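You operate a simulated robot arm through the tools that you are given. There is no shell and no other tool.

Carry out the task below with a simulated robot arm. There is one attempt and no reset: what you move stays moved.

JOB
Clamp the yellow cable end in the counter's guide and wind three firm metres.
Fine: brake at drag while you wind, at lock at the end; the other ends stay docked.

The check looks at the end state, three seconds after you hand in, the way a careful person would. Anything else that was tipped, shoved, dropped, spilled or broken makes it a failure.

ROBOT AND FRAMES
A 6-joint arm with a two-finger gripper, fixed in place. Base frame: the origin is at the foot of the arm, x ahead of it, y to its left, z up; the work surface is at about z = 760. Units: mm, rad, N and s.
It reaches about 1298 mm from its shoulder. Its first joint turns from -2.601 to 2.601 rad. Payload 1.57 kg.
The tool frame sits at the grasp point between the pads (the TCP): z along the fingers, y along the line on which they close. The tips reach 21 mm beyond it. Largest opening 70 mm; the body of the gripper starts 50 mm behind the TCP.
Orientation is that of the tool frame in the base frame, as [roll, pitch, yaw] about the fixed x, y, z axes, in that order (R = Rz(yaw) Ry(pitch) Rx(roll)). With the fingers straight down and closing along the base's y, the tool's x points along the base's -x, its y along +y and its z along -z.

CONTROLS
- The arm moves only by the tool apply_moves. Its argument "motion" is text: rows parted by semicolons, each of 7 numbers parted by spaces: the shift along the tool's x, y, z in mm, then the turn, a rotation vector about the tool's x, y, z in rad, then the opening, from 0 (shut) to 1 (fully open). In form: dx dy dz wx wy wz grip; .... A call has 1 to 20 rows; each row is the pose to reach, as a shift and turn from the pose commanded when the call began, along the tool's axes at that moment. Each row takes 0.2 s and may step no farther than 50 mm and 0.15 rad from the row before; otherwise, or with a gripper value out of range, the whole call is refused. A pose out of reach is approached as far as the arm can. The call stops where the force on the tool passes 40 N (or 10 N more than at its start, if that is more) or the arm is blocked; 0.2 s more then pass. The fingers move at their own pace and stop on an object; they squeeze with about 30 N. The grip force told is the motor's: it shows also when the fingers shut on nothing. Time passes only in rows, and 0.2 s behind the last, so rows that repeat a pose let the fingers close. The reply holds the time, the measured pose of the TCP, the force on the tool along the base axes, the opening and the grip force, in the units named above and with some noise, with the torque about the TCP (base axes, N m) and any sound that the robot's microphone picked up.
- Cameras (640 x 400 px; columns grow to the right, rows downward): "scene" is fixed at [50.1, -650.9, 1515.8]; the picture's right is [-0.18, -0.98, 0.00], its down [-0.79, 0.14, -0.60] and it looks along [0.59, -0.10, -0.80] (base axes); focal length 341 px, centre (320, 200). "wrist" rides on the gripper at [79, 4, -81] in the tool frame; the picture's right is [-0.05, 1.00, 0.00], its down [-0.67, -0.04, -0.74] and it looks along [-0.74, -0.04, 0.67] (tool axes); focal length 256 px, centre (320, 200). There is no depth. A picture from a camera that has moved, and an enlarged one, comes with that camera's place and axes in the base frame and with its lens.
- camera(camera): a new picture of that camera. It takes no simulated time.
- slide_trunk(by): slides the trunk up (or, below 0, down) by that many mm; the arm rides with it, the base frame stays. It gives what a move gives, with no picture.
- zoom(camera, box): a new picture of the part [left, top, right, bottom] of that camera's present view, enlarged. It takes no simulated time.
- hand_in(): hands the job in; it is judged then, once.

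Places have to be worked out from the pictures, the camera data and where the tool is seen. Open the gripper and draw the arm clear of the work before you hand the job in, unless the task says otherwise.

The tools are called after "Request:" by a JSON object that holds its "fn" and its "kwargs". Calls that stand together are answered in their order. apply_moves: Moves the arm, as the interface text tells. Its arguments: {"type":"object","properties":{"motion":{"type":"string"}},"required":["motion"]} The other tools are called the same way: slide_trunk (by) slides the trunk up or down; camera (camera) takes a picture; zoom (camera, box) takes an enlarged picture of a part of a camera's view; hand_in () hands the job in.

At the start:

```text
t: 0.0
tool_pos: [430.3, -492.4, 1156.7]
ee_rot: [3.141, 0.001, 3.141]
ft_force: [0.1, 0.1, 0.6]
moment: [-0.02, 0.04, 0.01]
width: 70.1
grasp_force: 0.2
trunk travel left (down, up): [-838.0, 132.0]
```

scene: 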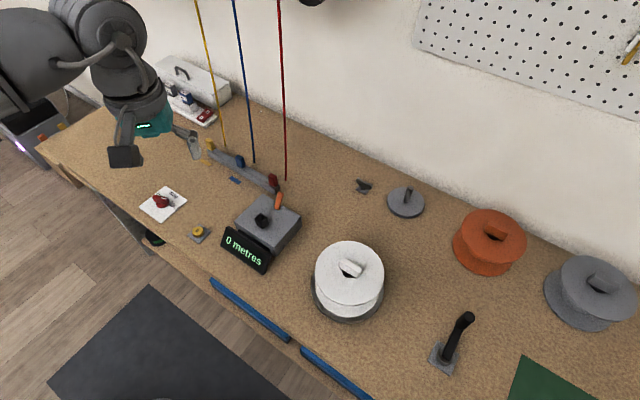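
wrist: 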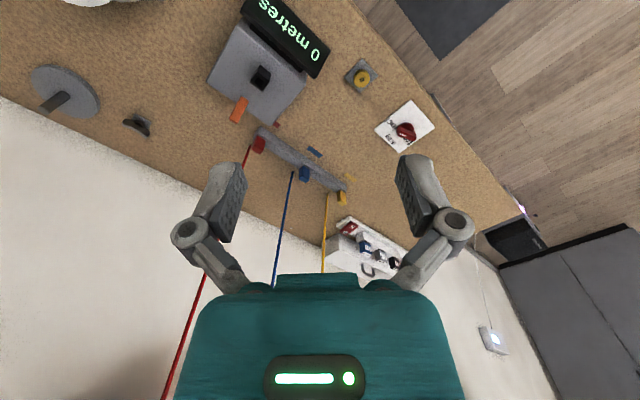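

I'll start by looking closely at the work area; the pictures show three cables (yellow, blue, red) docked in a rack, a counter showing "0 metres", a red knob, a spool and a crank handle. I zoom in on each part to understand them.

Request:
{"fn": "zoom", "kwargs": {"camera": "scene", "box": [180, 120, 320, 280]}}

Request:
{"fn": "zoom", "kwargs": {"camera": "scene", "box": [120, 170, 240, 250]}}

Request:
{"fn": "zoom", "kwargs": {"camera": "scene", "box": [290, 170, 500, 380]}}

Request:
{"fn": "zoom", "kwargs": {"camera": "wrist", "box": [200, 0, 460, 280]}}

```text
2.50 times, centred on (250, 200) of scene
camera zoom: at [50.1, -650.9, 1515.8], right [-0.18, -0.98, 0.0], down [-0.79, 0.14, -0.6], along [0.59, -0.1, -0.8], focal length 852 px, centre (495, 200)
```

zoom: 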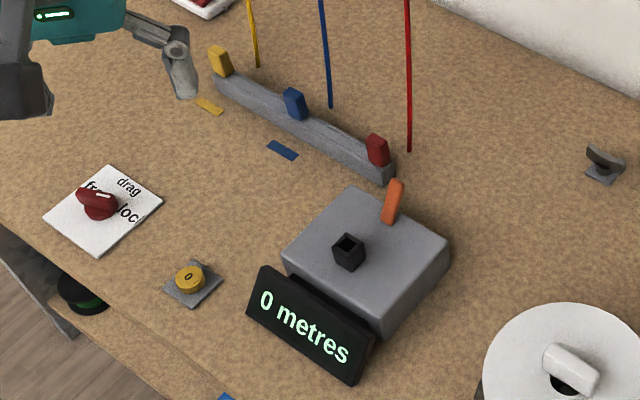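

```text
5.00 times, centred on (180, 210) of scene
camera zoom: at [50.1, -650.9, 1515.8], right [-0.18, -0.98, 0.0], down [-0.79, 0.14, -0.6], along [0.59, -0.1, -0.8], focal length 1703 px, centre (1020, 150)
```

zoom: 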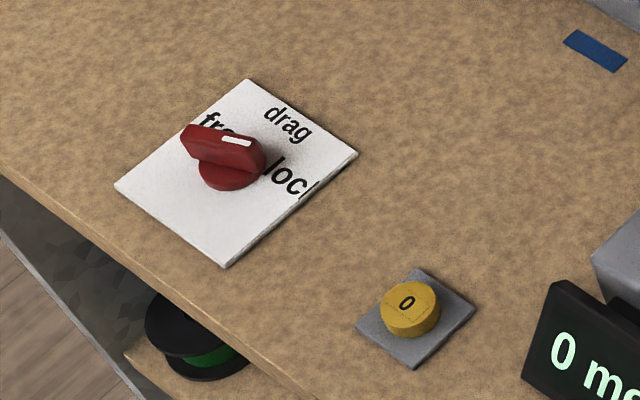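

```text
1.90 times, centred on (395, 275) of scene
camera zoom: at [50.1, -650.9, 1515.8], right [-0.18, -0.98, 0.0], down [-0.79, 0.14, -0.6], along [0.59, -0.1, -0.8], focal length 649 px, centre (177, 57)
```

zoom: 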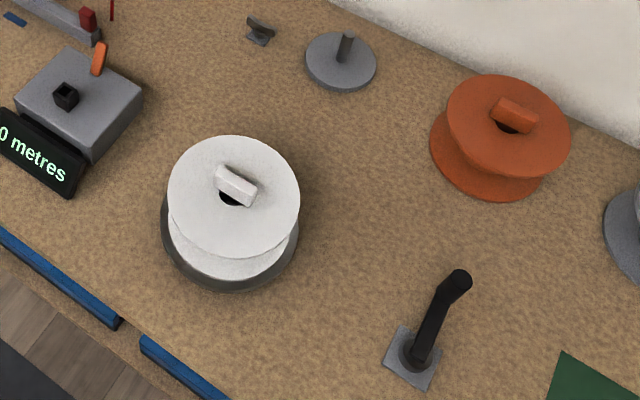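

```text
1.43 times, centred on (330, 140) of wrist
camera zoom: at [351.6, -487.6, 1237.8], right [0.05, 1.0, 0.0], down [0.67, -0.04, 0.75], along [0.74, -0.04, -0.67], focal length 366 px, centre (306, 286)
```

zoom: 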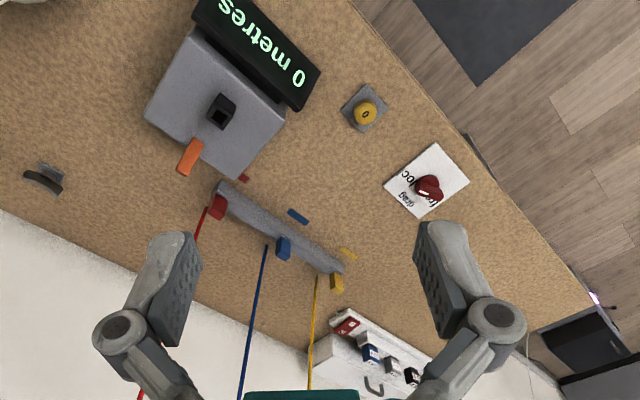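

The scene has a counter with a black square socket and an orange lever, a brake knob (free/drag/lock), a "0" button, a white drum on a turntable, and a black crank-like handle on a plate. I lower the arm a bit toward the counter, still well above everything, to see it from the wrist camera.

Request:
{"fn": "apply_moves", "kwargs": {"motion": "8 -26 40 0 0 0 1; 15 -50 80 0 0 0 1; 22 -76 120 0 0 0 1; 30 -102 150 0 0 0 1; 30 -102 150 0 0 0 1"}}

```text
t: 1.2
tool_pos: [406.3, -585.2, 1156.9]
ee_rot: [-3.141, 0.001, 3.141]
ft_force: [-0.2, -0.6, 0.5]
moment: [-0.05, -0.04, 0.01]
width: 70.0
grasp_force: 0.2
out of reach, approached as far as the arm can: row 1, 2, 3, 4, 5
trunk travel left (down, up): [-838.0, 132.0]
```

The arm couldn't go lower from this trunk height (z stayed at 1157), so the trunk has to come down. I slide it down 150 mm, which leaves the tips well above the table items.

Request:
{"fn": "slide_trunk", "kwargs": {"by": -150}}

Request:
{"fn": "camera", "kwargs": {"camera": "scene"}}

Request:
{"fn": "camera", "kwargs": {"camera": "wrist"}}

```text
t: 3.0
tool_pos: [406.2, -585.7, 1006.9]
ee_rot: [3.141, 0.002, 3.14]
ft_force: [-0.4, -0.4, 0.9]
moment: [-0.01, 0.0, 0.01]
width: 70.1
grasp_force: 0.1
trunk travel left (down, up): [-688.0, 282.0]
```

```text
taken
```

scene: 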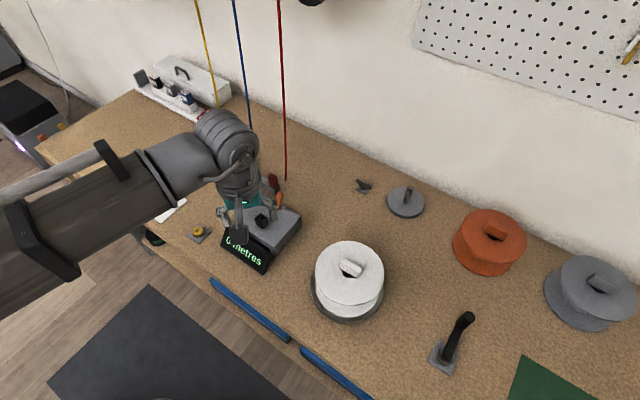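

```text
taken
camera wrist: at [326.8, -581.5, 1087.8], right [0.05, 1.0, 0.0], down [0.67, -0.04, 0.75], along [0.74, -0.04, -0.67], focal length 256 px, centre (320, 200)
```

wrist: 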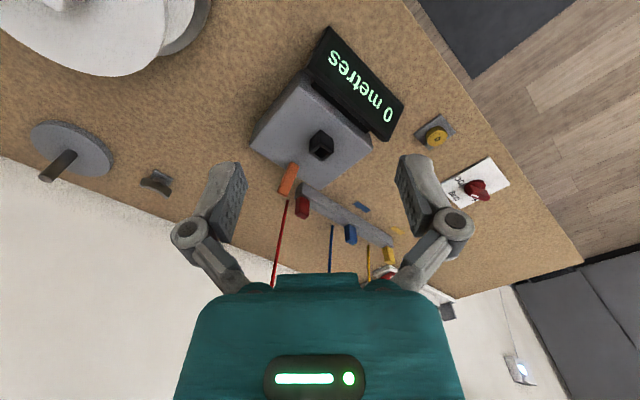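

Zooming in on the counter, the dock and the drum from this new wrist view.

Request:
{"fn": "zoom", "kwargs": {"camera": "wrist", "box": [230, 20, 420, 210]}}

Request:
{"fn": "zoom", "kwargs": {"camera": "wrist", "box": [270, 160, 420, 290]}}

Request:
{"fn": "zoom", "kwargs": {"camera": "wrist", "box": [0, 0, 220, 220]}}

```text
2.11 times, centred on (325, 115) of wrist
camera zoom: at [326.8, -581.5, 1087.8], right [0.05, 1.0, 0.0], down [0.67, -0.04, 0.75], along [0.74, -0.04, -0.67], focal length 539 px, centre (310, 379)
```

zoom: 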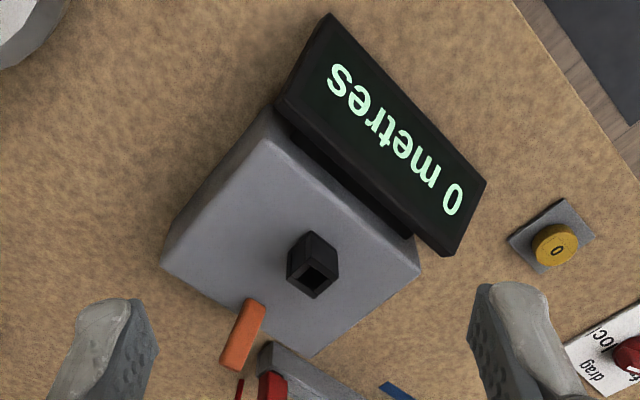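

```text
3.08 times, centred on (345, 225) of wrist
camera zoom: at [326.8, -581.5, 1087.8], right [0.05, 1.0, 0.0], down [0.67, -0.04, 0.75], along [0.74, -0.04, -0.67], focal length 788 px, centre (243, 123)
```

zoom: 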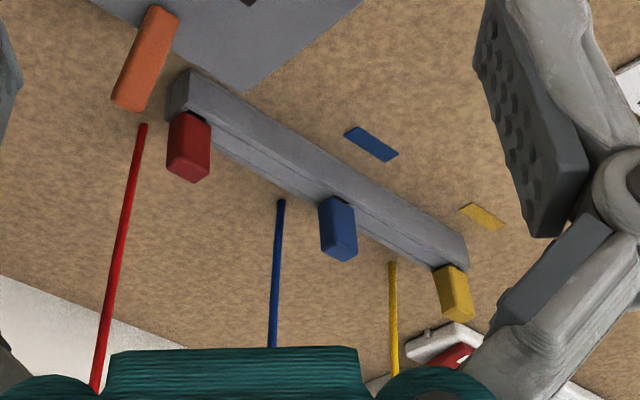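

```text
1.82 times, centred on (110, 110) of wrist
camera zoom: at [326.8, -581.5, 1087.8], right [0.05, 1.0, 0.0], down [0.67, -0.04, 0.75], along [0.74, -0.04, -0.67], focal length 465 px, centre (702, 364)
```

zoom: 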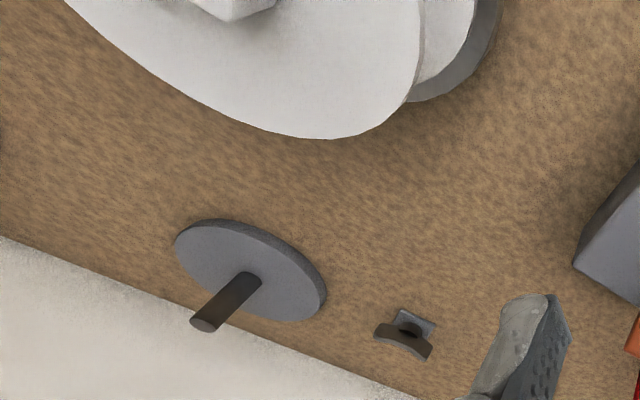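

The counter has a vertical black square tube with an open top, and the orange lever stands beside it. I zoom in on the black handle, the saddle, and other items with the scene camera to decide what is what.

Request:
{"fn": "zoom", "kwargs": {"camera": "scene", "box": [410, 300, 500, 380]}}

Request:
{"fn": "zoom", "kwargs": {"camera": "scene", "box": [340, 165, 440, 225]}}

Request:
{"fn": "zoom", "kwargs": {"camera": "scene", "box": [300, 225, 400, 330]}}

Request:
{"fn": "zoom", "kwargs": {"camera": "scene", "box": [205, 170, 305, 270]}}

```text
5.00 times, centred on (455, 340) of scene
camera zoom: at [50.1, -650.9, 1515.8], right [-0.18, -0.98, 0.0], down [-0.79, 0.14, -0.6], along [0.59, -0.1, -0.8], focal length 1703 px, centre (-355, -500)
```

zoom: 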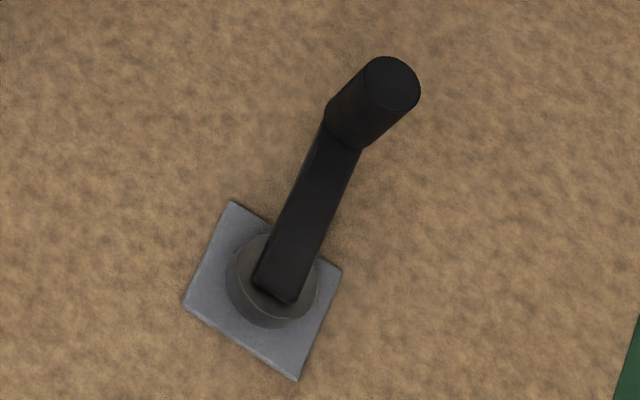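

```text
6.40 times, centred on (390, 195) of scene
camera zoom: at [50.1, -650.9, 1515.8], right [-0.18, -0.98, 0.0], down [-0.79, 0.14, -0.6], along [0.59, -0.1, -0.8], focal length 2180 px, centre (-128, 232)
```

zoom: 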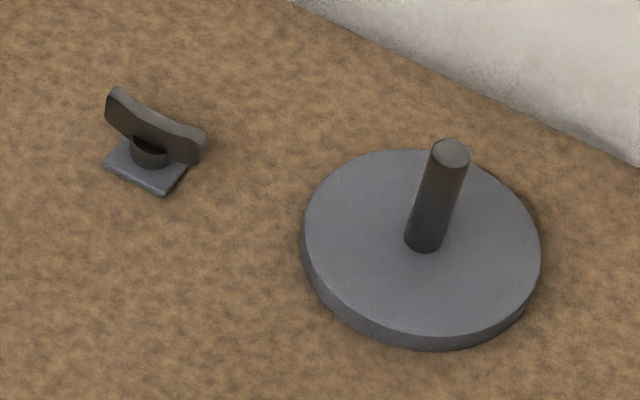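

```text
3.81 times, centred on (350, 278) of scene
camera zoom: at [50.1, -650.9, 1515.8], right [-0.18, -0.98, 0.0], down [-0.79, 0.14, -0.6], along [0.59, -0.1, -0.8], focal length 1298 px, centre (206, -95)
```

zoom: 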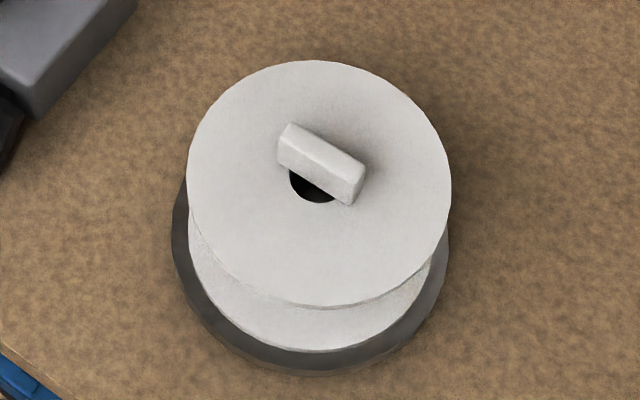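

```text
4.00 times, centred on (255, 220) of scene
camera zoom: at [50.1, -650.9, 1515.8], right [-0.18, -0.98, 0.0], down [-0.79, 0.14, -0.6], along [0.59, -0.1, -0.8], focal length 1363 px, centre (580, 120)
```

zoom: 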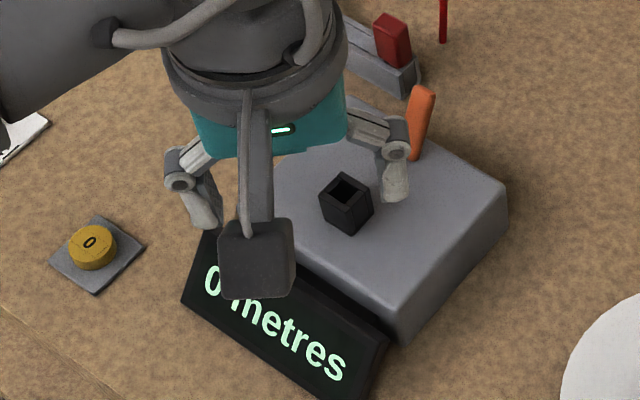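

The black handle is a crank with a vertical axis (hub on the plate, vertical grip), the white drum already sits on its spindle, and the counter's square tube looks like the guide with the orange lever as clamp. To gain downward reach I raise the arm 250 mm first, then lower the trunk.

Request:
{"fn": "apply_moves", "kwargs": {"motion": "0 0 -45 0 0 0 1; 0 0 -90 0 0 0 1; 0 0 -135 0 0 0 1; 0 0 -180 0 0 0 1; 0 0 -225 0 0 0 1; 0 0 -270 0 0 0 1; 0 0 -300 0 0 0 1"}}

Request:
{"fn": "slide_trunk", "kwargs": {"by": -300}}

Request:
{"fn": "camera", "kwargs": {"camera": "scene"}}

Request:
{"fn": "camera", "kwargs": {"camera": "wrist"}}

```text
t: 4.5
tool_pos: [408.6, -590.7, 1006.2]
ee_rot: [3.141, 0.001, 3.141]
ft_force: [0.3, 0.4, -0.1]
moment: [0.01, -0.03, -0.02]
width: 69.9
grasp_force: 0.0
out of reach, approached as far as the arm can: row 1, 2, 3, 4, 5, 6, 7
trunk travel left (down, up): [-688.0, 282.0]
```

```text
t: 6.7
tool_pos: [408.5, -589.7, 768.1]
ee_rot: [-3.141, 0.005, -3.14]
ft_force: [-2.5, 5.3, 40.7]
moment: [0.65, 0.07, -0.1]
width: 70.4
grasp_force: 21.5
trunk travel left (down, up): [-447.0, 523.0]
stopped: the force on the tool passed its limit at 198 N (the readings are from after the stop); the commanded pose is now the measured one
```

```text
taken
```

scene: 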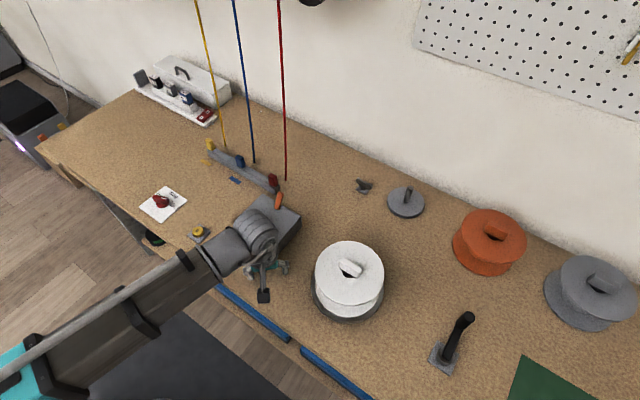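

```text
taken
camera wrist: at [329.2, -584.6, 849.0], right [0.05, 1.0, 0.0], down [0.66, -0.03, 0.75], along [0.75, -0.04, -0.66], focal length 256 px, centre (320, 200)
```

wrist: 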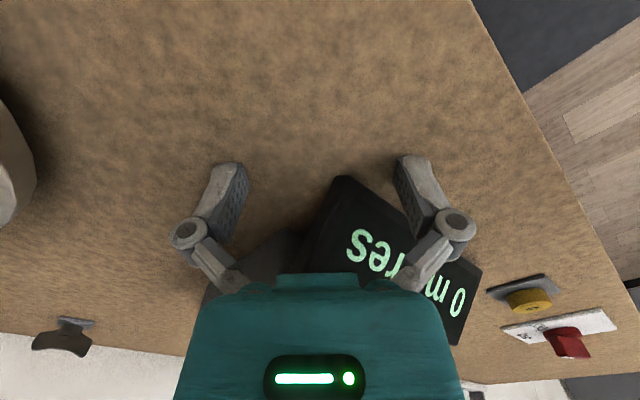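

The arm's upward move was not possible, and because I had queued the slide with it, the gripper came down onto the table in front of the display: a 198 N contact, my mistake. I slide the trunk back up now and then check whether anything was shifted.

Request:
{"fn": "slide_trunk", "kwargs": {"by": 150}}

```text
t: 8.5
tool_pos: [409.3, -591.9, 914.6]
ee_rot: [-3.138, 0.003, 3.14]
ft_force: [0.3, -0.9, 0.2]
moment: [-0.01, -0.02, 0.02]
width: 70.1
grasp_force: 0.0
trunk travel left (down, up): [-597.0, 373.0]
```

I check the counter and its display for damage or displacement against the first picture.

Request:
{"fn": "camera", "kwargs": {"camera": "scene"}}

Request:
{"fn": "camera", "kwargs": {"camera": "wrist"}}

Request:
{"fn": "zoom", "kwargs": {"camera": "scene", "box": [180, 120, 320, 280]}}

```text
taken
```

scene: 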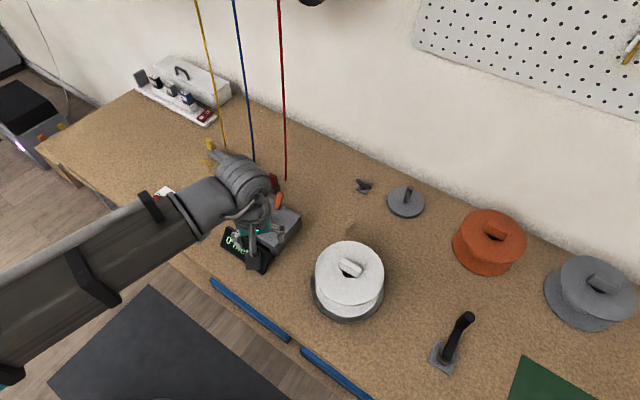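

```text
taken
camera wrist: at [330.8, -587.2, 996.4], right [0.05, 1.0, 0.0], down [0.66, -0.03, 0.75], along [0.75, -0.04, -0.66], focal length 256 px, centre (320, 200)
```

wrist: 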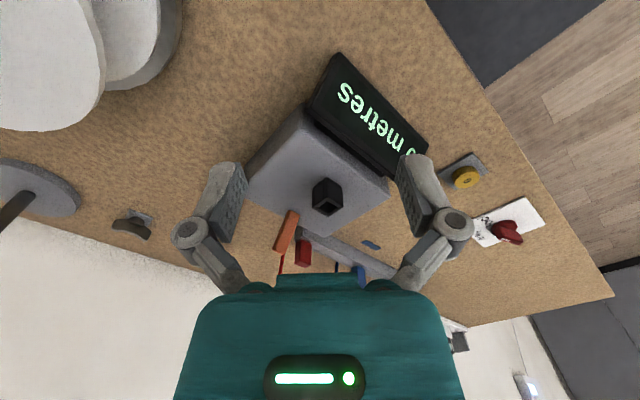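

```text
2.50 times, centred on (250, 200) of scene
camera zoom: at [50.1, -650.9, 1515.8], right [-0.18, -0.98, 0.0], down [-0.79, 0.14, -0.6], along [0.59, -0.1, -0.8], focal length 852 px, centre (495, 200)
```

zoom: 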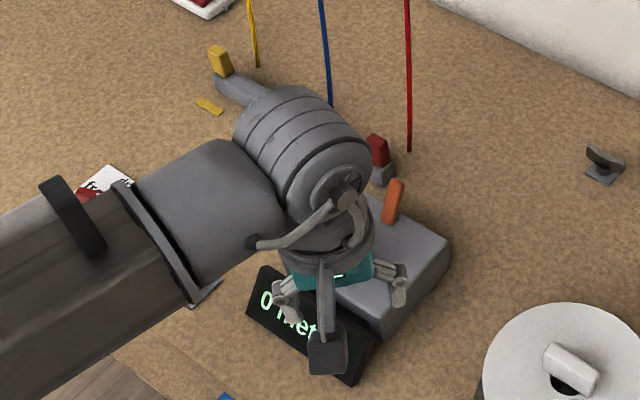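

The counter corners and display sit at the same pixels as in the first picture. There seems to be a new faint patch near (350,230), so I zoom in there.

Request:
{"fn": "zoom", "kwargs": {"camera": "scene", "box": [320, 205, 380, 250]}}

Request:
{"fn": "zoom", "kwargs": {"camera": "wrist", "box": [230, 40, 440, 280]}}

```text
8.89 times, centred on (350, 228) of scene
camera zoom: at [50.1, -650.9, 1515.8], right [-0.18, -0.98, 0.0], down [-0.79, 0.14, -0.6], along [0.59, -0.1, -0.8], focal length 3028 px, centre (53, -44)
```

zoom: 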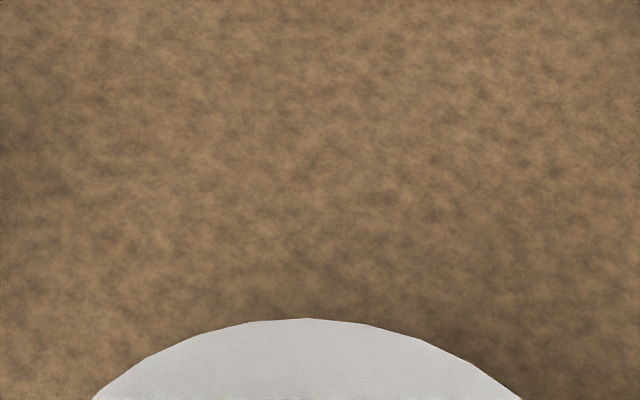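

```text
1.67 times, centred on (335, 160) of wrist
camera zoom: at [330.8, -587.2, 996.4], right [0.05, 1.0, 0.0], down [0.66, -0.03, 0.75], along [0.75, -0.04, -0.66], focal length 427 px, centre (295, 267)
```

zoom: 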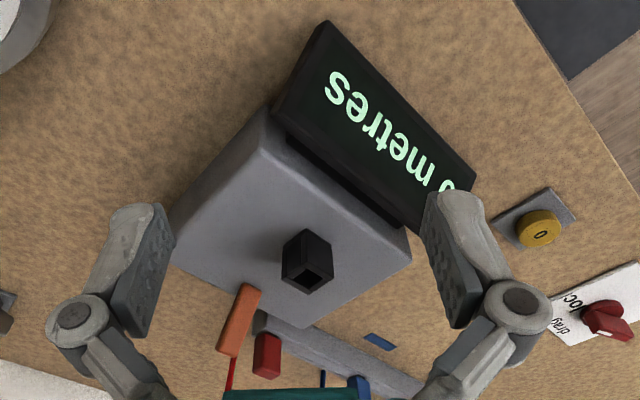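

That patch was nothing, and the counter looks unmoved, so the contact did no visible harm. The readings show the arm works in the horizontal plane (x, y, yaw) while height comes only from the trunk, so I'll use single, checked calls from now on: raise the trunk 100 mm first.

Request:
{"fn": "slide_trunk", "kwargs": {"by": 100}}

```text
t: 9.8
tool_pos: [409.8, -592.3, 1015.2]
ee_rot: [-3.138, 0.004, 3.141]
ft_force: [0.2, 1.2, 0.5]
moment: [0.01, 0.0, -0.01]
width: 70.0
grasp_force: 0.0
trunk travel left (down, up): [-697.0, 273.0]
```

At z 1015 the tips clear everything on the bench. I move horizontally toward the cable dock to see it closely.

Request:
{"fn": "apply_moves", "kwargs": {"motion": "-40 20 0 0 0 0 1; -80 40 0 0 0 0 1; -120 60 0 0 0 0 1; -160 80 0 0 0 0 1; -190 92 0 0 0 0 1; -190 92 0 0 0 0 1"}}

Request:
{"fn": "camera", "kwargs": {"camera": "wrist"}}

Request:
{"fn": "camera", "kwargs": {"camera": "scene"}}

```text
t: 11.2
tool_pos: [599.1, -500.1, 1016.5]
ee_rot: [-3.138, 0.004, 3.141]
ft_force: [0.0, -0.5, -0.7]
moment: [-0.02, -0.03, -0.02]
width: 70.0
grasp_force: 0.1
trunk travel left (down, up): [-697.0, 273.0]
```

```text
taken
camera wrist: at [519.6, -495.1, 1096.4], right [0.05, 1.0, 0.0], down [0.66, -0.03, 0.75], along [0.75, -0.04, -0.66], focal length 256 px, centre (320, 200)
```

wrist: 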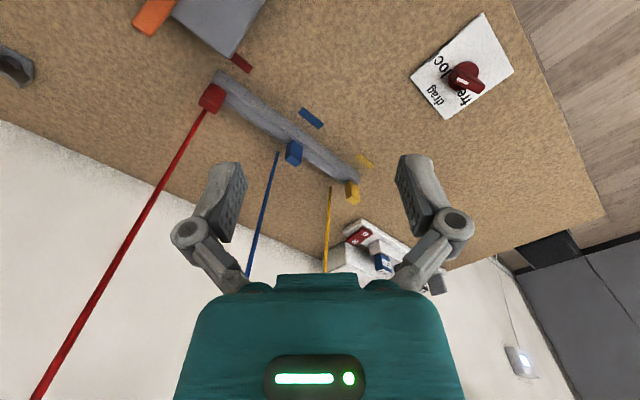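

```text
taken
```

scene: 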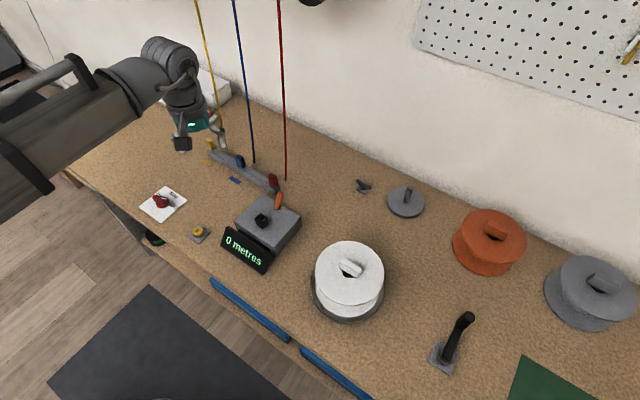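

No out-of-reach message this time. I zoom in on the dock and the brake knob in this view.

Request:
{"fn": "zoom", "kwargs": {"camera": "wrist", "box": [180, 60, 400, 230]}}

Request:
{"fn": "zoom", "kwargs": {"camera": "wrist", "box": [400, 10, 520, 130]}}

```text
2.35 times, centred on (290, 145) of wrist
camera zoom: at [519.6, -495.1, 1096.4], right [0.05, 1.0, 0.0], down [0.66, -0.03, 0.75], along [0.75, -0.04, -0.66], focal length 602 px, centre (391, 329)
```

zoom: 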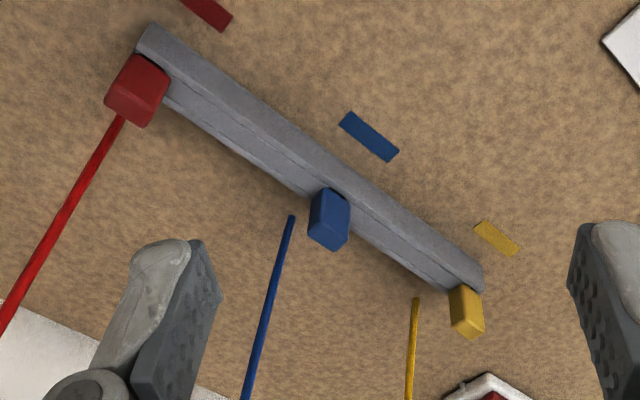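

```text
3.33 times, centred on (460, 70) of wrist
camera zoom: at [519.6, -495.1, 1096.4], right [0.05, 1.0, 0.0], down [0.66, -0.03, 0.75], along [0.75, -0.04, -0.66], focal length 853 px, centre (-147, 633)
```

zoom: 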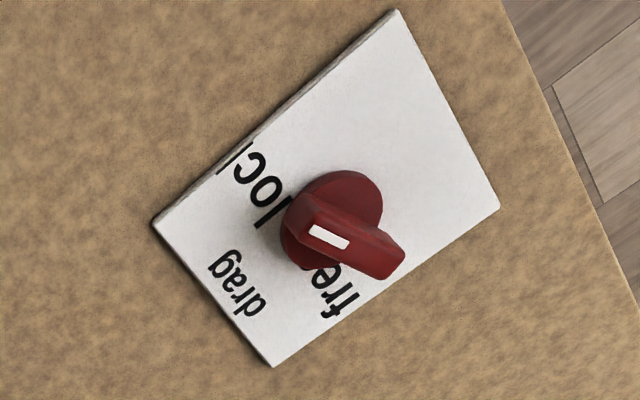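

Triangulating from two wrist views, the blocks stand at about z 806: red (659,-629), blue (746,-545), yellow (834,-458), with cables reaching the table about 35 mm behind them. I move to (740,-440) at this height and at the same time test whether the arm itself can change z here.

Request:
{"fn": "apply_moves", "kwargs": {"motion": "-45 10 0 0 0 0 1; -90 25 0 0 0 0 1; -130 40 10 0 0 0 1; -130 40 30 0 0 0 1; -130 40 30 0 0 0 1"}}

Request:
{"fn": "camera", "kwargs": {"camera": "wrist"}}

```text
t: 12.4
tool_pos: [728.6, -458.5, 1016.0]
ee_rot: [-3.137, 0.005, -3.141]
ft_force: [-0.4, -0.2, 0.4]
moment: [0.03, -0.03, -0.01]
width: 70.4
grasp_force: 0.0
out of reach, approached as far as the arm can: row 3, 4, 5
trunk travel left (down, up): [-697.0, 273.0]
```

```text
taken
camera wrist: at [649.4, -453.7, 1096.5], right [0.05, 1.0, 0.0], down [0.66, -0.03, 0.75], along [0.75, -0.04, -0.66], focal length 256 px, centre (320, 200)
```

wrist: 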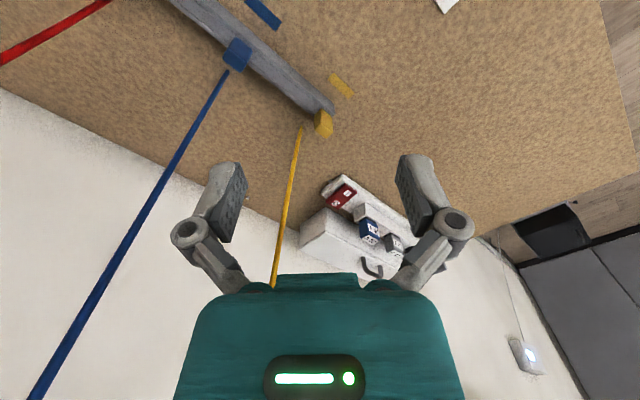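

Confirmed: the arm moves only in the horizontal plane and height is by trunk. Zooming in on the yellow block and cable.

Request:
{"fn": "zoom", "kwargs": {"camera": "wrist", "box": [260, 50, 380, 170]}}

Request:
{"fn": "zoom", "kwargs": {"camera": "wrist", "box": [160, 0, 300, 110]}}

Request:
{"fn": "zoom", "kwargs": {"camera": "scene", "box": [195, 130, 305, 200]}}

```text
3.33 times, centred on (320, 110) of wrist
camera zoom: at [649.4, -453.7, 1096.5], right [0.05, 1.0, 0.0], down [0.66, -0.03, 0.75], along [0.75, -0.04, -0.66], focal length 853 px, centre (320, 500)
```

zoom: 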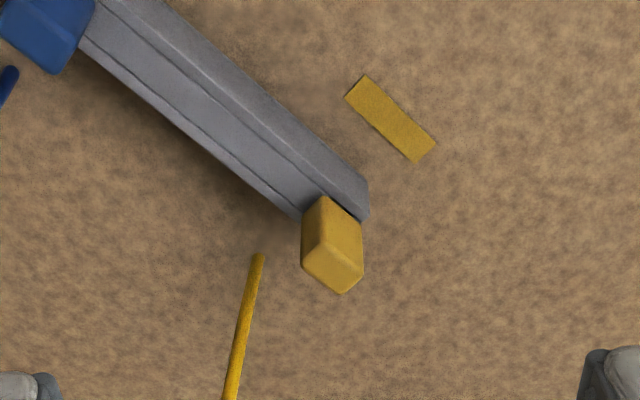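

```text
3.64 times, centred on (230, 55) of wrist
camera zoom: at [649.4, -453.7, 1096.5], right [0.05, 1.0, 0.0], down [0.66, -0.03, 0.75], along [0.75, -0.04, -0.66], focal length 931 px, centre (647, 727)
```

zoom: 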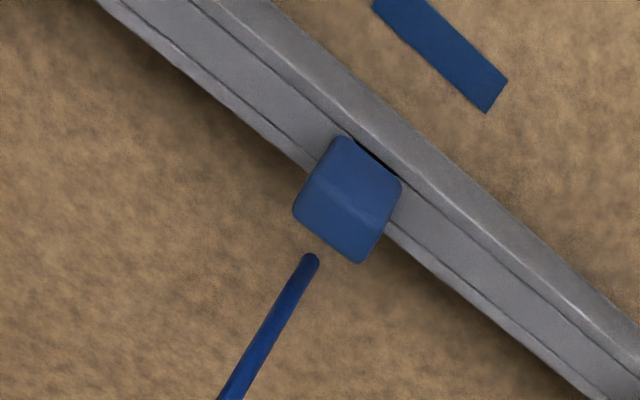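

```text
5.71 times, centred on (250, 165) of scene
camera zoom: at [50.1, -650.9, 1515.8], right [-0.18, -0.98, 0.0], down [-0.79, 0.14, -0.6], along [0.59, -0.1, -0.8], focal length 1947 px, centre (720, 400)
```

zoom: 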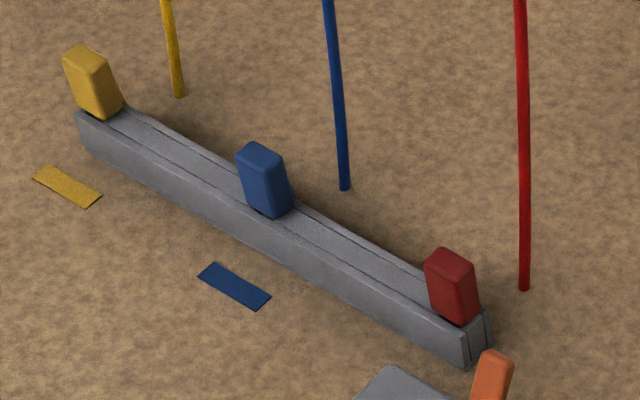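

The blocks stand upright in a slotted rail. I zoom deeper on the yellow block to read its faces.

Request:
{"fn": "zoom", "kwargs": {"camera": "wrist", "box": [300, 95, 350, 145]}}

Request:
{"fn": "zoom", "kwargs": {"camera": "scene", "box": [195, 130, 235, 160]}}

Request:
{"fn": "zoom", "kwargs": {"camera": "scene", "box": [225, 180, 315, 260]}}

```text
8.00 times, centred on (325, 120) of wrist
camera zoom: at [649.4, -453.7, 1096.5], right [0.05, 1.0, 0.0], down [0.66, -0.03, 0.75], along [0.75, -0.04, -0.66], focal length 2048 px, centre (280, 840)
```

zoom: 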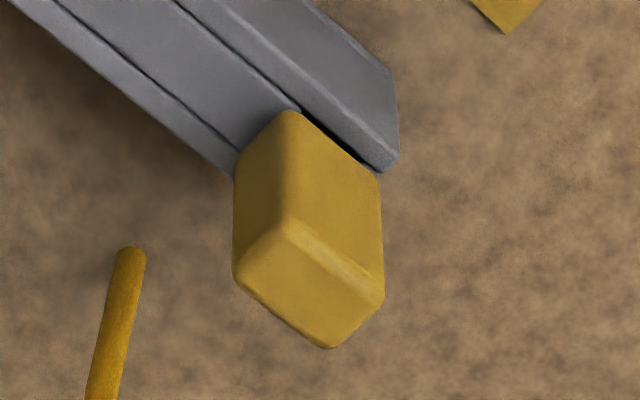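

```text
13.33 times, centred on (215, 145) of scene
camera zoom: at [50.1, -650.9, 1515.8], right [-0.18, -0.98, 0.0], down [-0.79, 0.14, -0.6], along [0.59, -0.1, -0.8], focal length 4542 px, centre (1720, 933)
```

zoom: 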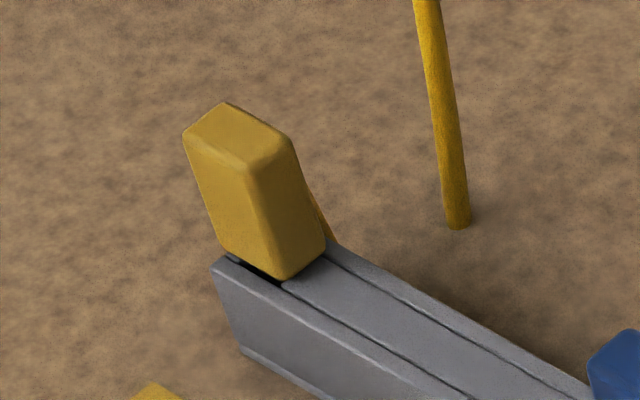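

```text
5.00 times, centred on (270, 220) of scene
camera zoom: at [50.1, -650.9, 1515.8], right [-0.18, -0.98, 0.0], down [-0.79, 0.14, -0.6], along [0.59, -0.1, -0.8], focal length 1703 px, centre (570, 100)
```

zoom: 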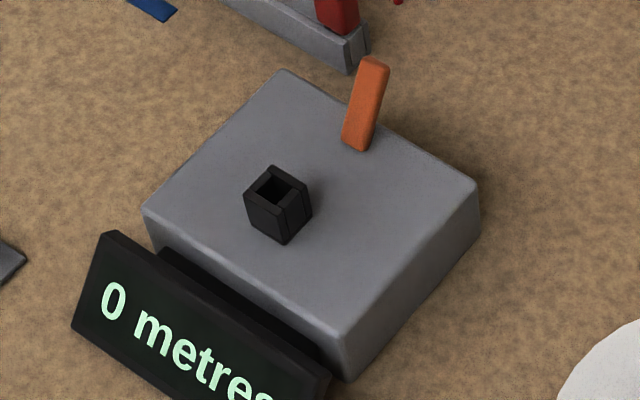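

The yellow block is roughly 18 x 13 mm with about 35 mm above the rail, and the rail runs at about 44° in the base frame. I turn the gripper by 0.8 rad so that it closes along the rail, and move over the yellow block at the present height.

Request:
{"fn": "apply_moves", "kwargs": {"motion": "-17 0 -30 0 0 0.133 1; -35 0 -30 0 0 0.267 1; -52 -1 -30 0 0 0.4 1; -70 -1 -30 0 0 0.533 1; -88 -2 -30 0 0 0.667 1; -105 -2 -30 0 0 0.799 1; -105 -2 -30 0 0 0.799 1"}}

Request:
{"fn": "camera", "kwargs": {"camera": "wrist"}}

Request:
{"fn": "camera", "kwargs": {"camera": "scene"}}

```text
t: 14.0
tool_pos: [832.5, -459.9, 1015.7]
ee_rot: [-3.141, 0.003, 2.34]
ft_force: [-0.2, 0.0, -0.3]
moment: [0.01, 0.03, -0.04]
width: 69.9
grasp_force: 0.1
out of reach, approached as far as the arm can: row 1, 2, 3, 4, 5, 6, 7
trunk travel left (down, up): [-697.0, 273.0]
```

```text
taken
camera wrist: at [779.5, -399.8, 1096.2], right [0.75, 0.66, 0.0], down [0.44, -0.5, 0.75], along [0.49, -0.56, -0.66], focal length 256 px, centre (320, 200)
```

wrist: 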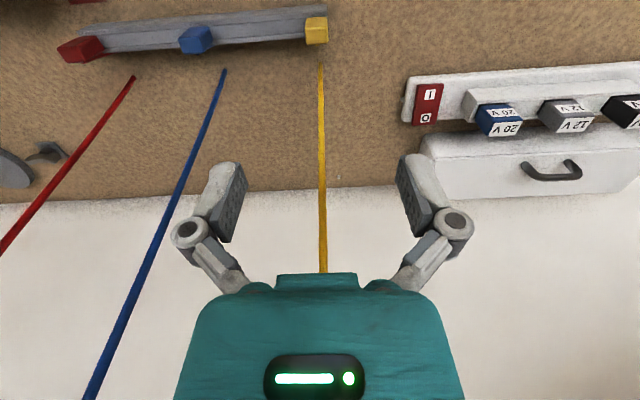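

```text
taken
```

scene: 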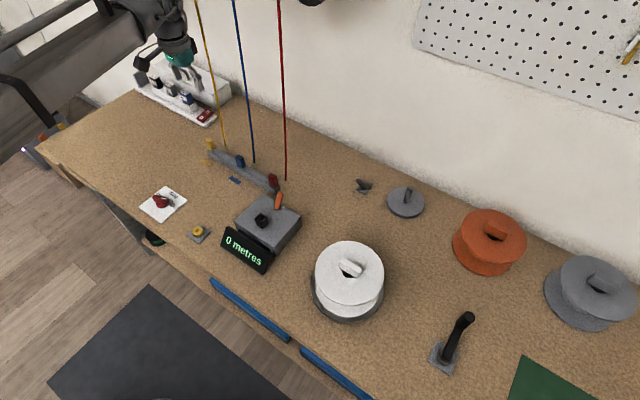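

The gripper is now over the yellow block with closing axis at 44°, nearly parallel to the rail. I zoom in to find its lateral offset relative to the tool.

Request:
{"fn": "zoom", "kwargs": {"camera": "wrist", "box": [270, 0, 370, 80]}}

```text
5.00 times, centred on (320, 40) of wrist
camera zoom: at [779.5, -399.8, 1096.2], right [0.75, 0.66, 0.0], down [0.44, -0.5, 0.75], along [0.49, -0.56, -0.66], focal length 1280 px, centre (320, 1000)
```

zoom: 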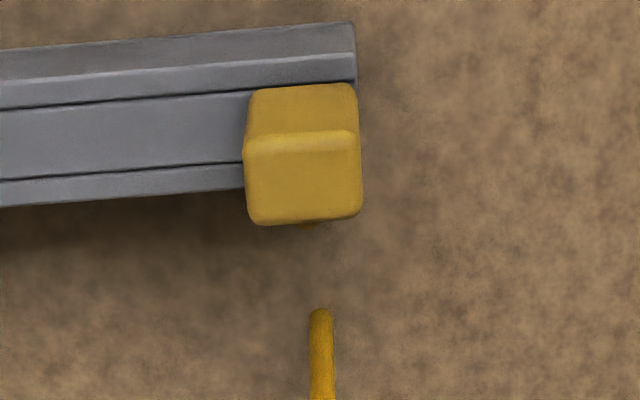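

The block's top is about 21 x 13 mm, centred about 5.7 mm toward the operator and 3.2 mm along -y of the tool. I correct for that horizontally.

Request:
{"fn": "apply_moves", "kwargs": {"motion": "5.7 -3.2 0 0 0 0.015 1; 5.7 -3.2 0 0 0 0.015 1"}}

```text
t: 14.6
tool_pos: [826.3, -459.6, 1015.0]
ee_rot: [3.141, 0.003, 2.327]
ft_force: [0.3, -0.4, -1.0]
moment: [-0.01, -0.02, 0.0]
width: 69.9
grasp_force: 0.0
trunk travel left (down, up): [-697.0, 273.0]
```

The yaw nudge went the wrong way; the rail matched the earlier yaw of 2.34 better, so I'll undo it. I rotate back and then lower in a separate call.

Request:
{"fn": "apply_moves", "kwargs": {"motion": "0 0 0 0 0 -0.017 1; 0 0 0 0 0 -0.017 1"}}

Request:
{"fn": "slide_trunk", "kwargs": {"by": -125}}

Request:
{"fn": "camera", "kwargs": {"camera": "wrist"}}

```text
t: 15.2
tool_pos: [825.4, -461.7, 1015.3]
ee_rot: [-3.141, 0.003, 2.344]
ft_force: [0.7, -0.4, 0.0]
moment: [0.01, -0.02, -0.02]
width: 70.0
grasp_force: 0.1
trunk travel left (down, up): [-697.0, 273.0]
```

```text
t: 16.8
tool_pos: [826.7, -460.5, 890.1]
ee_rot: [-3.141, 0.004, 2.343]
ft_force: [0.0, 0.7, 0.3]
moment: [0.01, 0.01, -0.04]
width: 70.1
grasp_force: 0.0
trunk travel left (down, up): [-572.0, 398.0]
```

```text
taken
camera wrist: at [773.6, -400.8, 971.4], right [0.75, 0.66, 0.0], down [0.44, -0.5, 0.75], along [0.49, -0.56, -0.66], focal length 256 px, centre (320, 200)
```

wrist: 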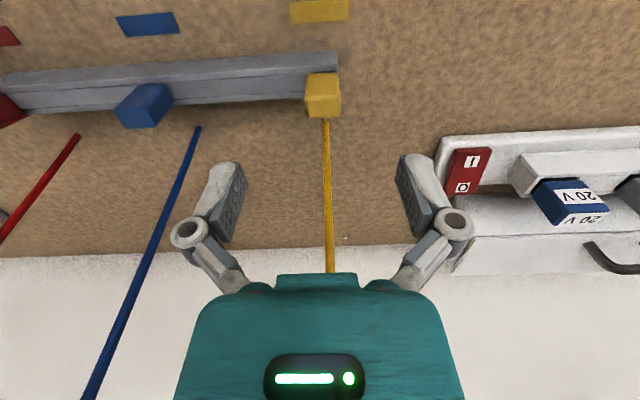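

Zooming on the block at the lower height.

Request:
{"fn": "zoom", "kwargs": {"camera": "wrist", "box": [260, 50, 380, 140]}}

```text
4.44 times, centred on (320, 95) of wrist
camera zoom: at [773.6, -400.8, 971.4], right [0.75, 0.66, 0.0], down [0.44, -0.5, 0.75], along [0.49, -0.56, -0.66], focal length 1138 px, centre (320, 667)
```

zoom: 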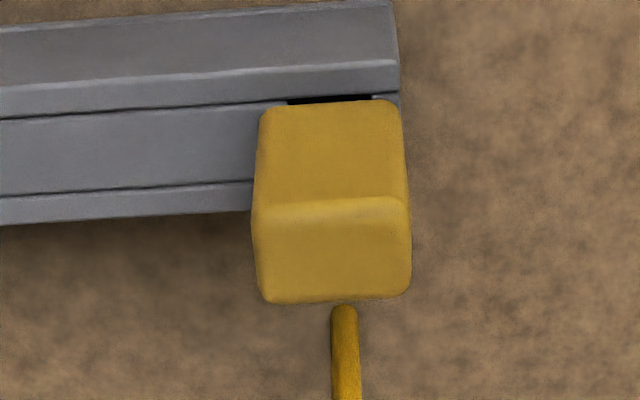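

The top face is centred about +1.8 mm along tool y and +3 mm along tool x, with the top at about z 826. I correct, then lower 50 mm and check again.

Request:
{"fn": "apply_moves", "kwargs": {"motion": "3 1.8 0 0 0 0 1; 3 1.8 0 0 0 0 1"}}

Request:
{"fn": "slide_trunk", "kwargs": {"by": -50}}

Request:
{"fn": "zoom", "kwargs": {"camera": "wrist", "box": [200, 60, 440, 240]}}

Request:
{"fn": "zoom", "kwargs": {"camera": "scene", "box": [170, 100, 270, 180]}}

```text
t: 17.4
tool_pos: [826.5, -457.1, 890.2]
ee_rot: [3.141, 0.004, 2.343]
ft_force: [-0.7, -0.4, -0.3]
moment: [0.02, 0.03, 0.01]
width: 70.2
grasp_force: 0.0
trunk travel left (down, up): [-572.0, 398.0]
```

```text
t: 18.3
tool_pos: [824.9, -458.6, 840.0]
ee_rot: [-3.141, 0.005, 2.343]
ft_force: [-1.2, 0.4, -0.7]
moment: [-0.05, -0.03, -0.03]
width: 69.9
grasp_force: 0.0
trunk travel left (down, up): [-522.0, 448.0]
```

```text
2.22 times, centred on (320, 150) of wrist
camera zoom: at [773.0, -397.1, 921.3], right [0.75, 0.66, 0.0], down [0.44, -0.5, 0.75], along [0.49, -0.56, -0.66], focal length 569 px, centre (320, 311)
```

zoom: 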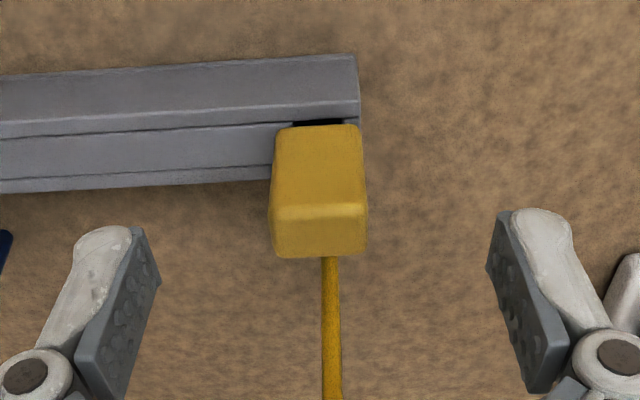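

```text
5.00 times, centred on (220, 140) of scene
camera zoom: at [50.1, -650.9, 1515.8], right [-0.18, -0.98, 0.0], down [-0.79, 0.14, -0.6], along [0.59, -0.1, -0.8], focal length 1703 px, centre (820, 500)
```

zoom: 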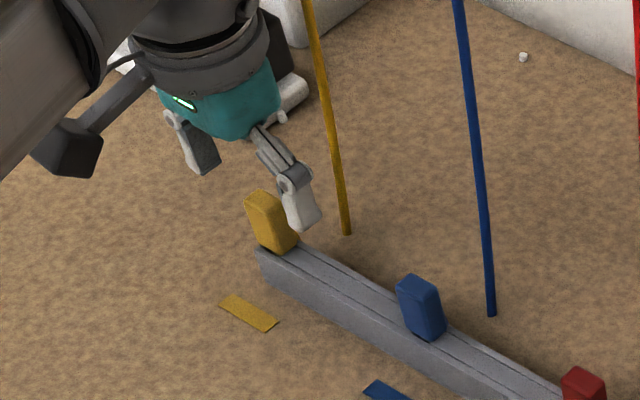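

Lateral and depth alignment now match the predicted tool point (block top at (320,232) against the expected (320,231)). The fingers appear to be a linkage whose tips extend as they close, so I lower to about z 815 to keep the tips just above the rail.

Request:
{"fn": "slide_trunk", "kwargs": {"by": -25}}

Request:
{"fn": "zoom", "kwargs": {"camera": "wrist", "box": [200, 60, 440, 240]}}

Request:
{"fn": "zoom", "kwargs": {"camera": "scene", "box": [180, 110, 260, 180]}}

```text
t: 19.0
tool_pos: [824.6, -457.7, 815.4]
ee_rot: [3.141, 0.004, 2.343]
ft_force: [0.1, 0.2, -0.7]
moment: [0.02, -0.01, 0.0]
width: 69.9
grasp_force: 0.1
trunk travel left (down, up): [-497.0, 473.0]
```

```text
2.22 times, centred on (320, 150) of wrist
camera zoom: at [773.0, -397.1, 896.3], right [0.75, 0.66, 0.0], down [0.44, -0.5, 0.75], along [0.49, -0.56, -0.66], focal length 569 px, centre (320, 311)
```

zoom: 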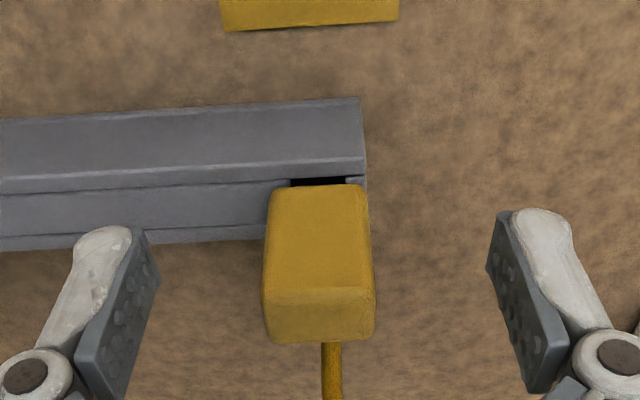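

```text
5.71 times, centred on (220, 145) of scene
camera zoom: at [50.1, -650.9, 1515.8], right [-0.18, -0.98, 0.0], down [-0.79, 0.14, -0.6], along [0.59, -0.1, -0.8], focal length 1947 px, centre (891, 514)
```

zoom: 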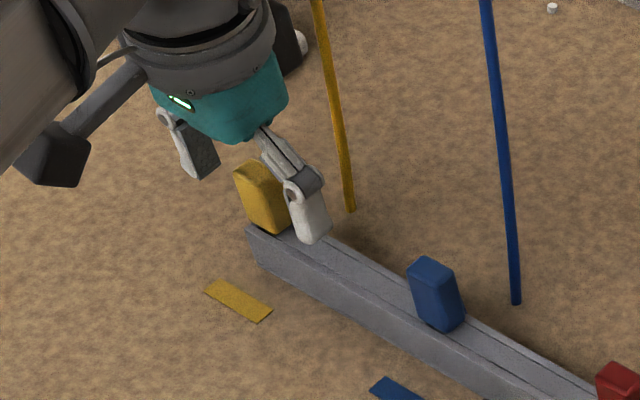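

The block is centred between the pads and the tips are clear of the rail. I close the gripper on it.

Request:
{"fn": "apply_moves", "kwargs": {"motion": "0 0 0 0 0 0 0; 0 0 0 0 0 0 0; 0 0 0 0 0 0 0; 0 0 0 0 0 0 0; 0 0 0 0 0 0 0"}}

Request:
{"fn": "zoom", "kwargs": {"camera": "wrist", "box": [200, 60, 440, 240]}}

```text
t: 20.2
tool_pos: [825.6, -457.7, 815.5]
ee_rot: [3.14, 0.005, 2.345]
ft_force: [-0.4, -0.6, 3.3]
moment: [-0.02, -0.01, 0.01]
width: 21.0
grasp_force: 29.7
trunk travel left (down, up): [-497.0, 473.0]
```

```text
2.22 times, centred on (320, 150) of wrist
camera zoom: at [772.9, -397.1, 896.5], right [0.75, 0.66, 0.0], down [0.44, -0.5, 0.75], along [0.49, -0.56, -0.66], focal length 569 px, centre (320, 311)
```

zoom: 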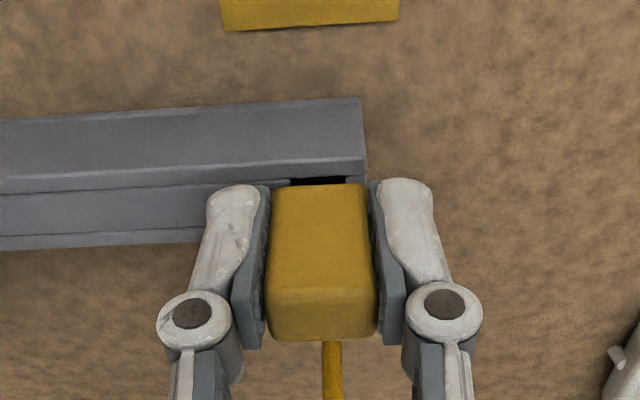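

The gripper holds the block (21.0 mm wide, 30 N), with little reaction force. I lift it 15 mm to see how it leaves the dock.

Request:
{"fn": "slide_trunk", "kwargs": {"by": 15}}

Request:
{"fn": "zoom", "kwargs": {"camera": "wrist", "box": [200, 60, 440, 240]}}

Request:
{"fn": "zoom", "kwargs": {"camera": "scene", "box": [180, 110, 260, 180]}}

```text
t: 20.8
tool_pos: [825.0, -456.7, 830.0]
ee_rot: [-3.14, 0.003, 2.344]
ft_force: [-0.2, -0.1, -0.1]
moment: [0.03, 0.01, -0.02]
width: 20.6
grasp_force: 29.8
trunk travel left (down, up): [-512.0, 458.0]
```

```text
2.22 times, centred on (320, 150) of wrist
camera zoom: at [773.2, -397.2, 911.3], right [0.75, 0.66, 0.0], down [0.44, -0.5, 0.75], along [0.49, -0.56, -0.66], focal length 569 px, centre (320, 311)
```

zoom: 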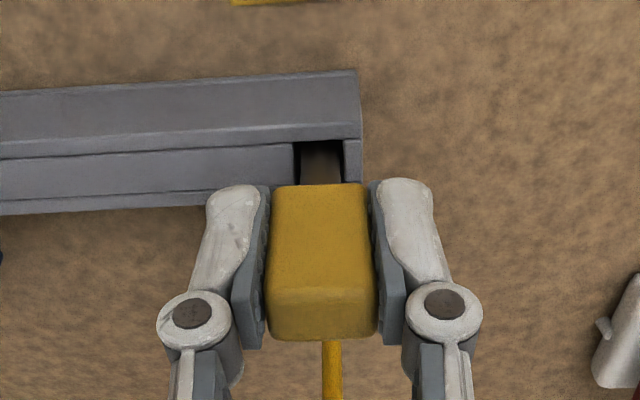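

```text
5.71 times, centred on (220, 145) of scene
camera zoom: at [50.1, -650.9, 1515.8], right [-0.18, -0.98, 0.0], down [-0.79, 0.14, -0.6], along [0.59, -0.1, -0.8], focal length 1947 px, centre (891, 514)
```

zoom: 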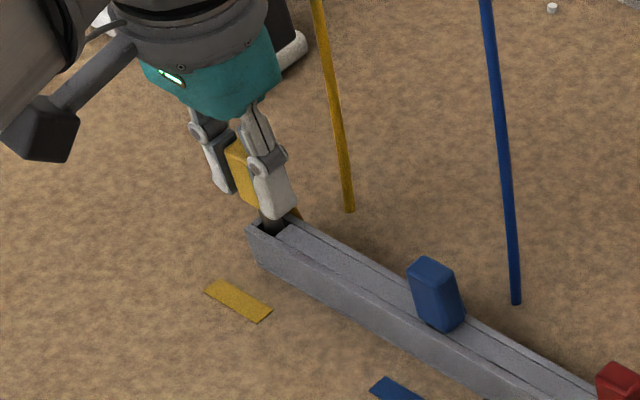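

A dark narrower plug under the block is coming out of its pocket, which should fit the counter's square tube. I lift further, to about z 910.

Request:
{"fn": "slide_trunk", "kwargs": {"by": 80}}

Request:
{"fn": "camera", "kwargs": {"camera": "wrist"}}

Request:
{"fn": "zoom", "kwargs": {"camera": "scene", "box": [140, 70, 280, 190]}}

```text
t: 22.0
tool_pos: [825.8, -457.4, 910.6]
ee_rot: [3.141, 0.004, 2.344]
ft_force: [-0.3, 0.3, -0.6]
moment: [-0.01, -0.02, -0.03]
width: 20.8
grasp_force: 29.7
trunk travel left (down, up): [-592.0, 378.0]
```

```text
taken
camera wrist: at [773.2, -397.2, 991.2], right [0.75, 0.66, 0.0], down [0.44, -0.5, 0.75], along [0.49, -0.56, -0.66], focal length 256 px, centre (320, 200)
```

wrist: 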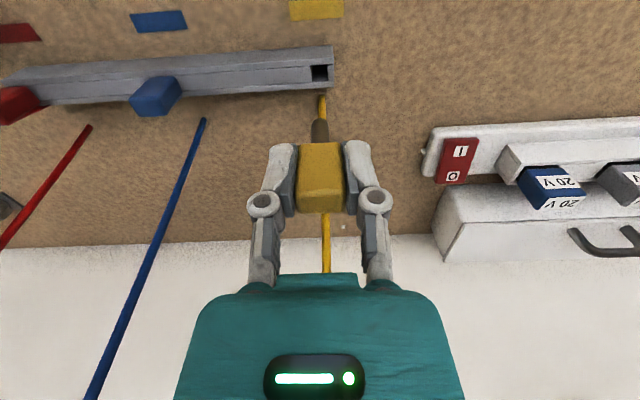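

```text
3.33 times, centred on (210, 130) of scene
camera zoom: at [50.1, -650.9, 1515.8], right [-0.18, -0.98, 0.0], down [-0.79, 0.14, -0.6], along [0.59, -0.1, -0.8], focal length 1136 px, centre (687, 433)
```

zoom: 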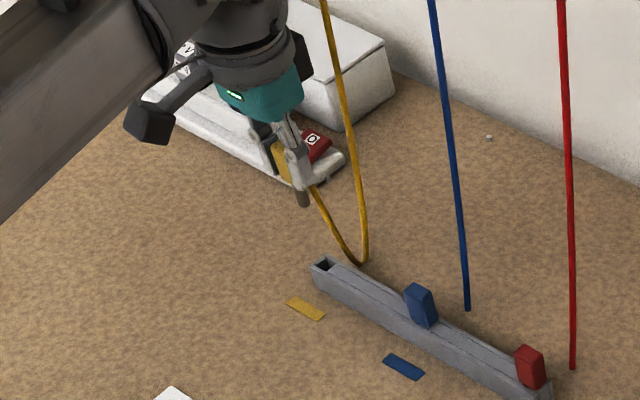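

The cable end hangs free in the gripper with a pin below the block, and the cable follows. I zoom in on the pin to judge its shape and length.

Request:
{"fn": "zoom", "kwargs": {"camera": "wrist", "box": [260, 50, 380, 220]}}

Request:
{"fn": "zoom", "kwargs": {"camera": "scene", "box": [185, 90, 235, 135]}}

```text
2.35 times, centred on (320, 135) of wrist
camera zoom: at [773.2, -397.2, 991.2], right [0.75, 0.66, 0.0], down [0.44, -0.5, 0.75], along [0.49, -0.56, -0.66], focal length 602 px, centre (320, 353)
```

zoom: 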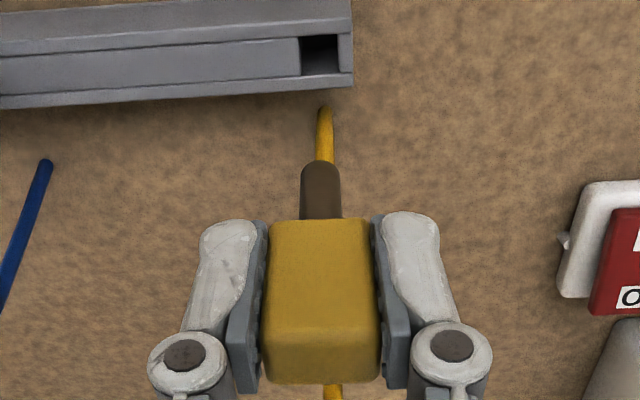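

```text
8.89 times, centred on (210, 112) of scene
camera zoom: at [50.1, -650.9, 1515.8], right [-0.18, -0.98, 0.0], down [-0.79, 0.14, -0.6], along [0.59, -0.1, -0.8], focal length 3028 px, centre (1298, 978)
```

zoom: 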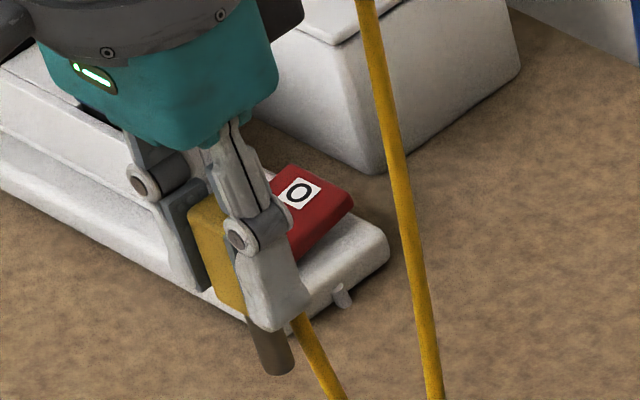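

The pin is a round rod about 10 mm thick ending roughly 50 mm below the TCP, so it should enter the tube (opening about 13 mm, top at z about 855). I raise to z 965 before carrying it over the counter.

Request:
{"fn": "slide_trunk", "kwargs": {"by": 55}}

```text
t: 22.9
tool_pos: [826.0, -457.9, 965.5]
ee_rot: [-3.141, 0.004, 2.344]
ft_force: [-0.1, -0.5, -0.3]
moment: [-0.01, -0.02, -0.03]
width: 20.8
grasp_force: 29.8
trunk travel left (down, up): [-647.0, 323.0]
```

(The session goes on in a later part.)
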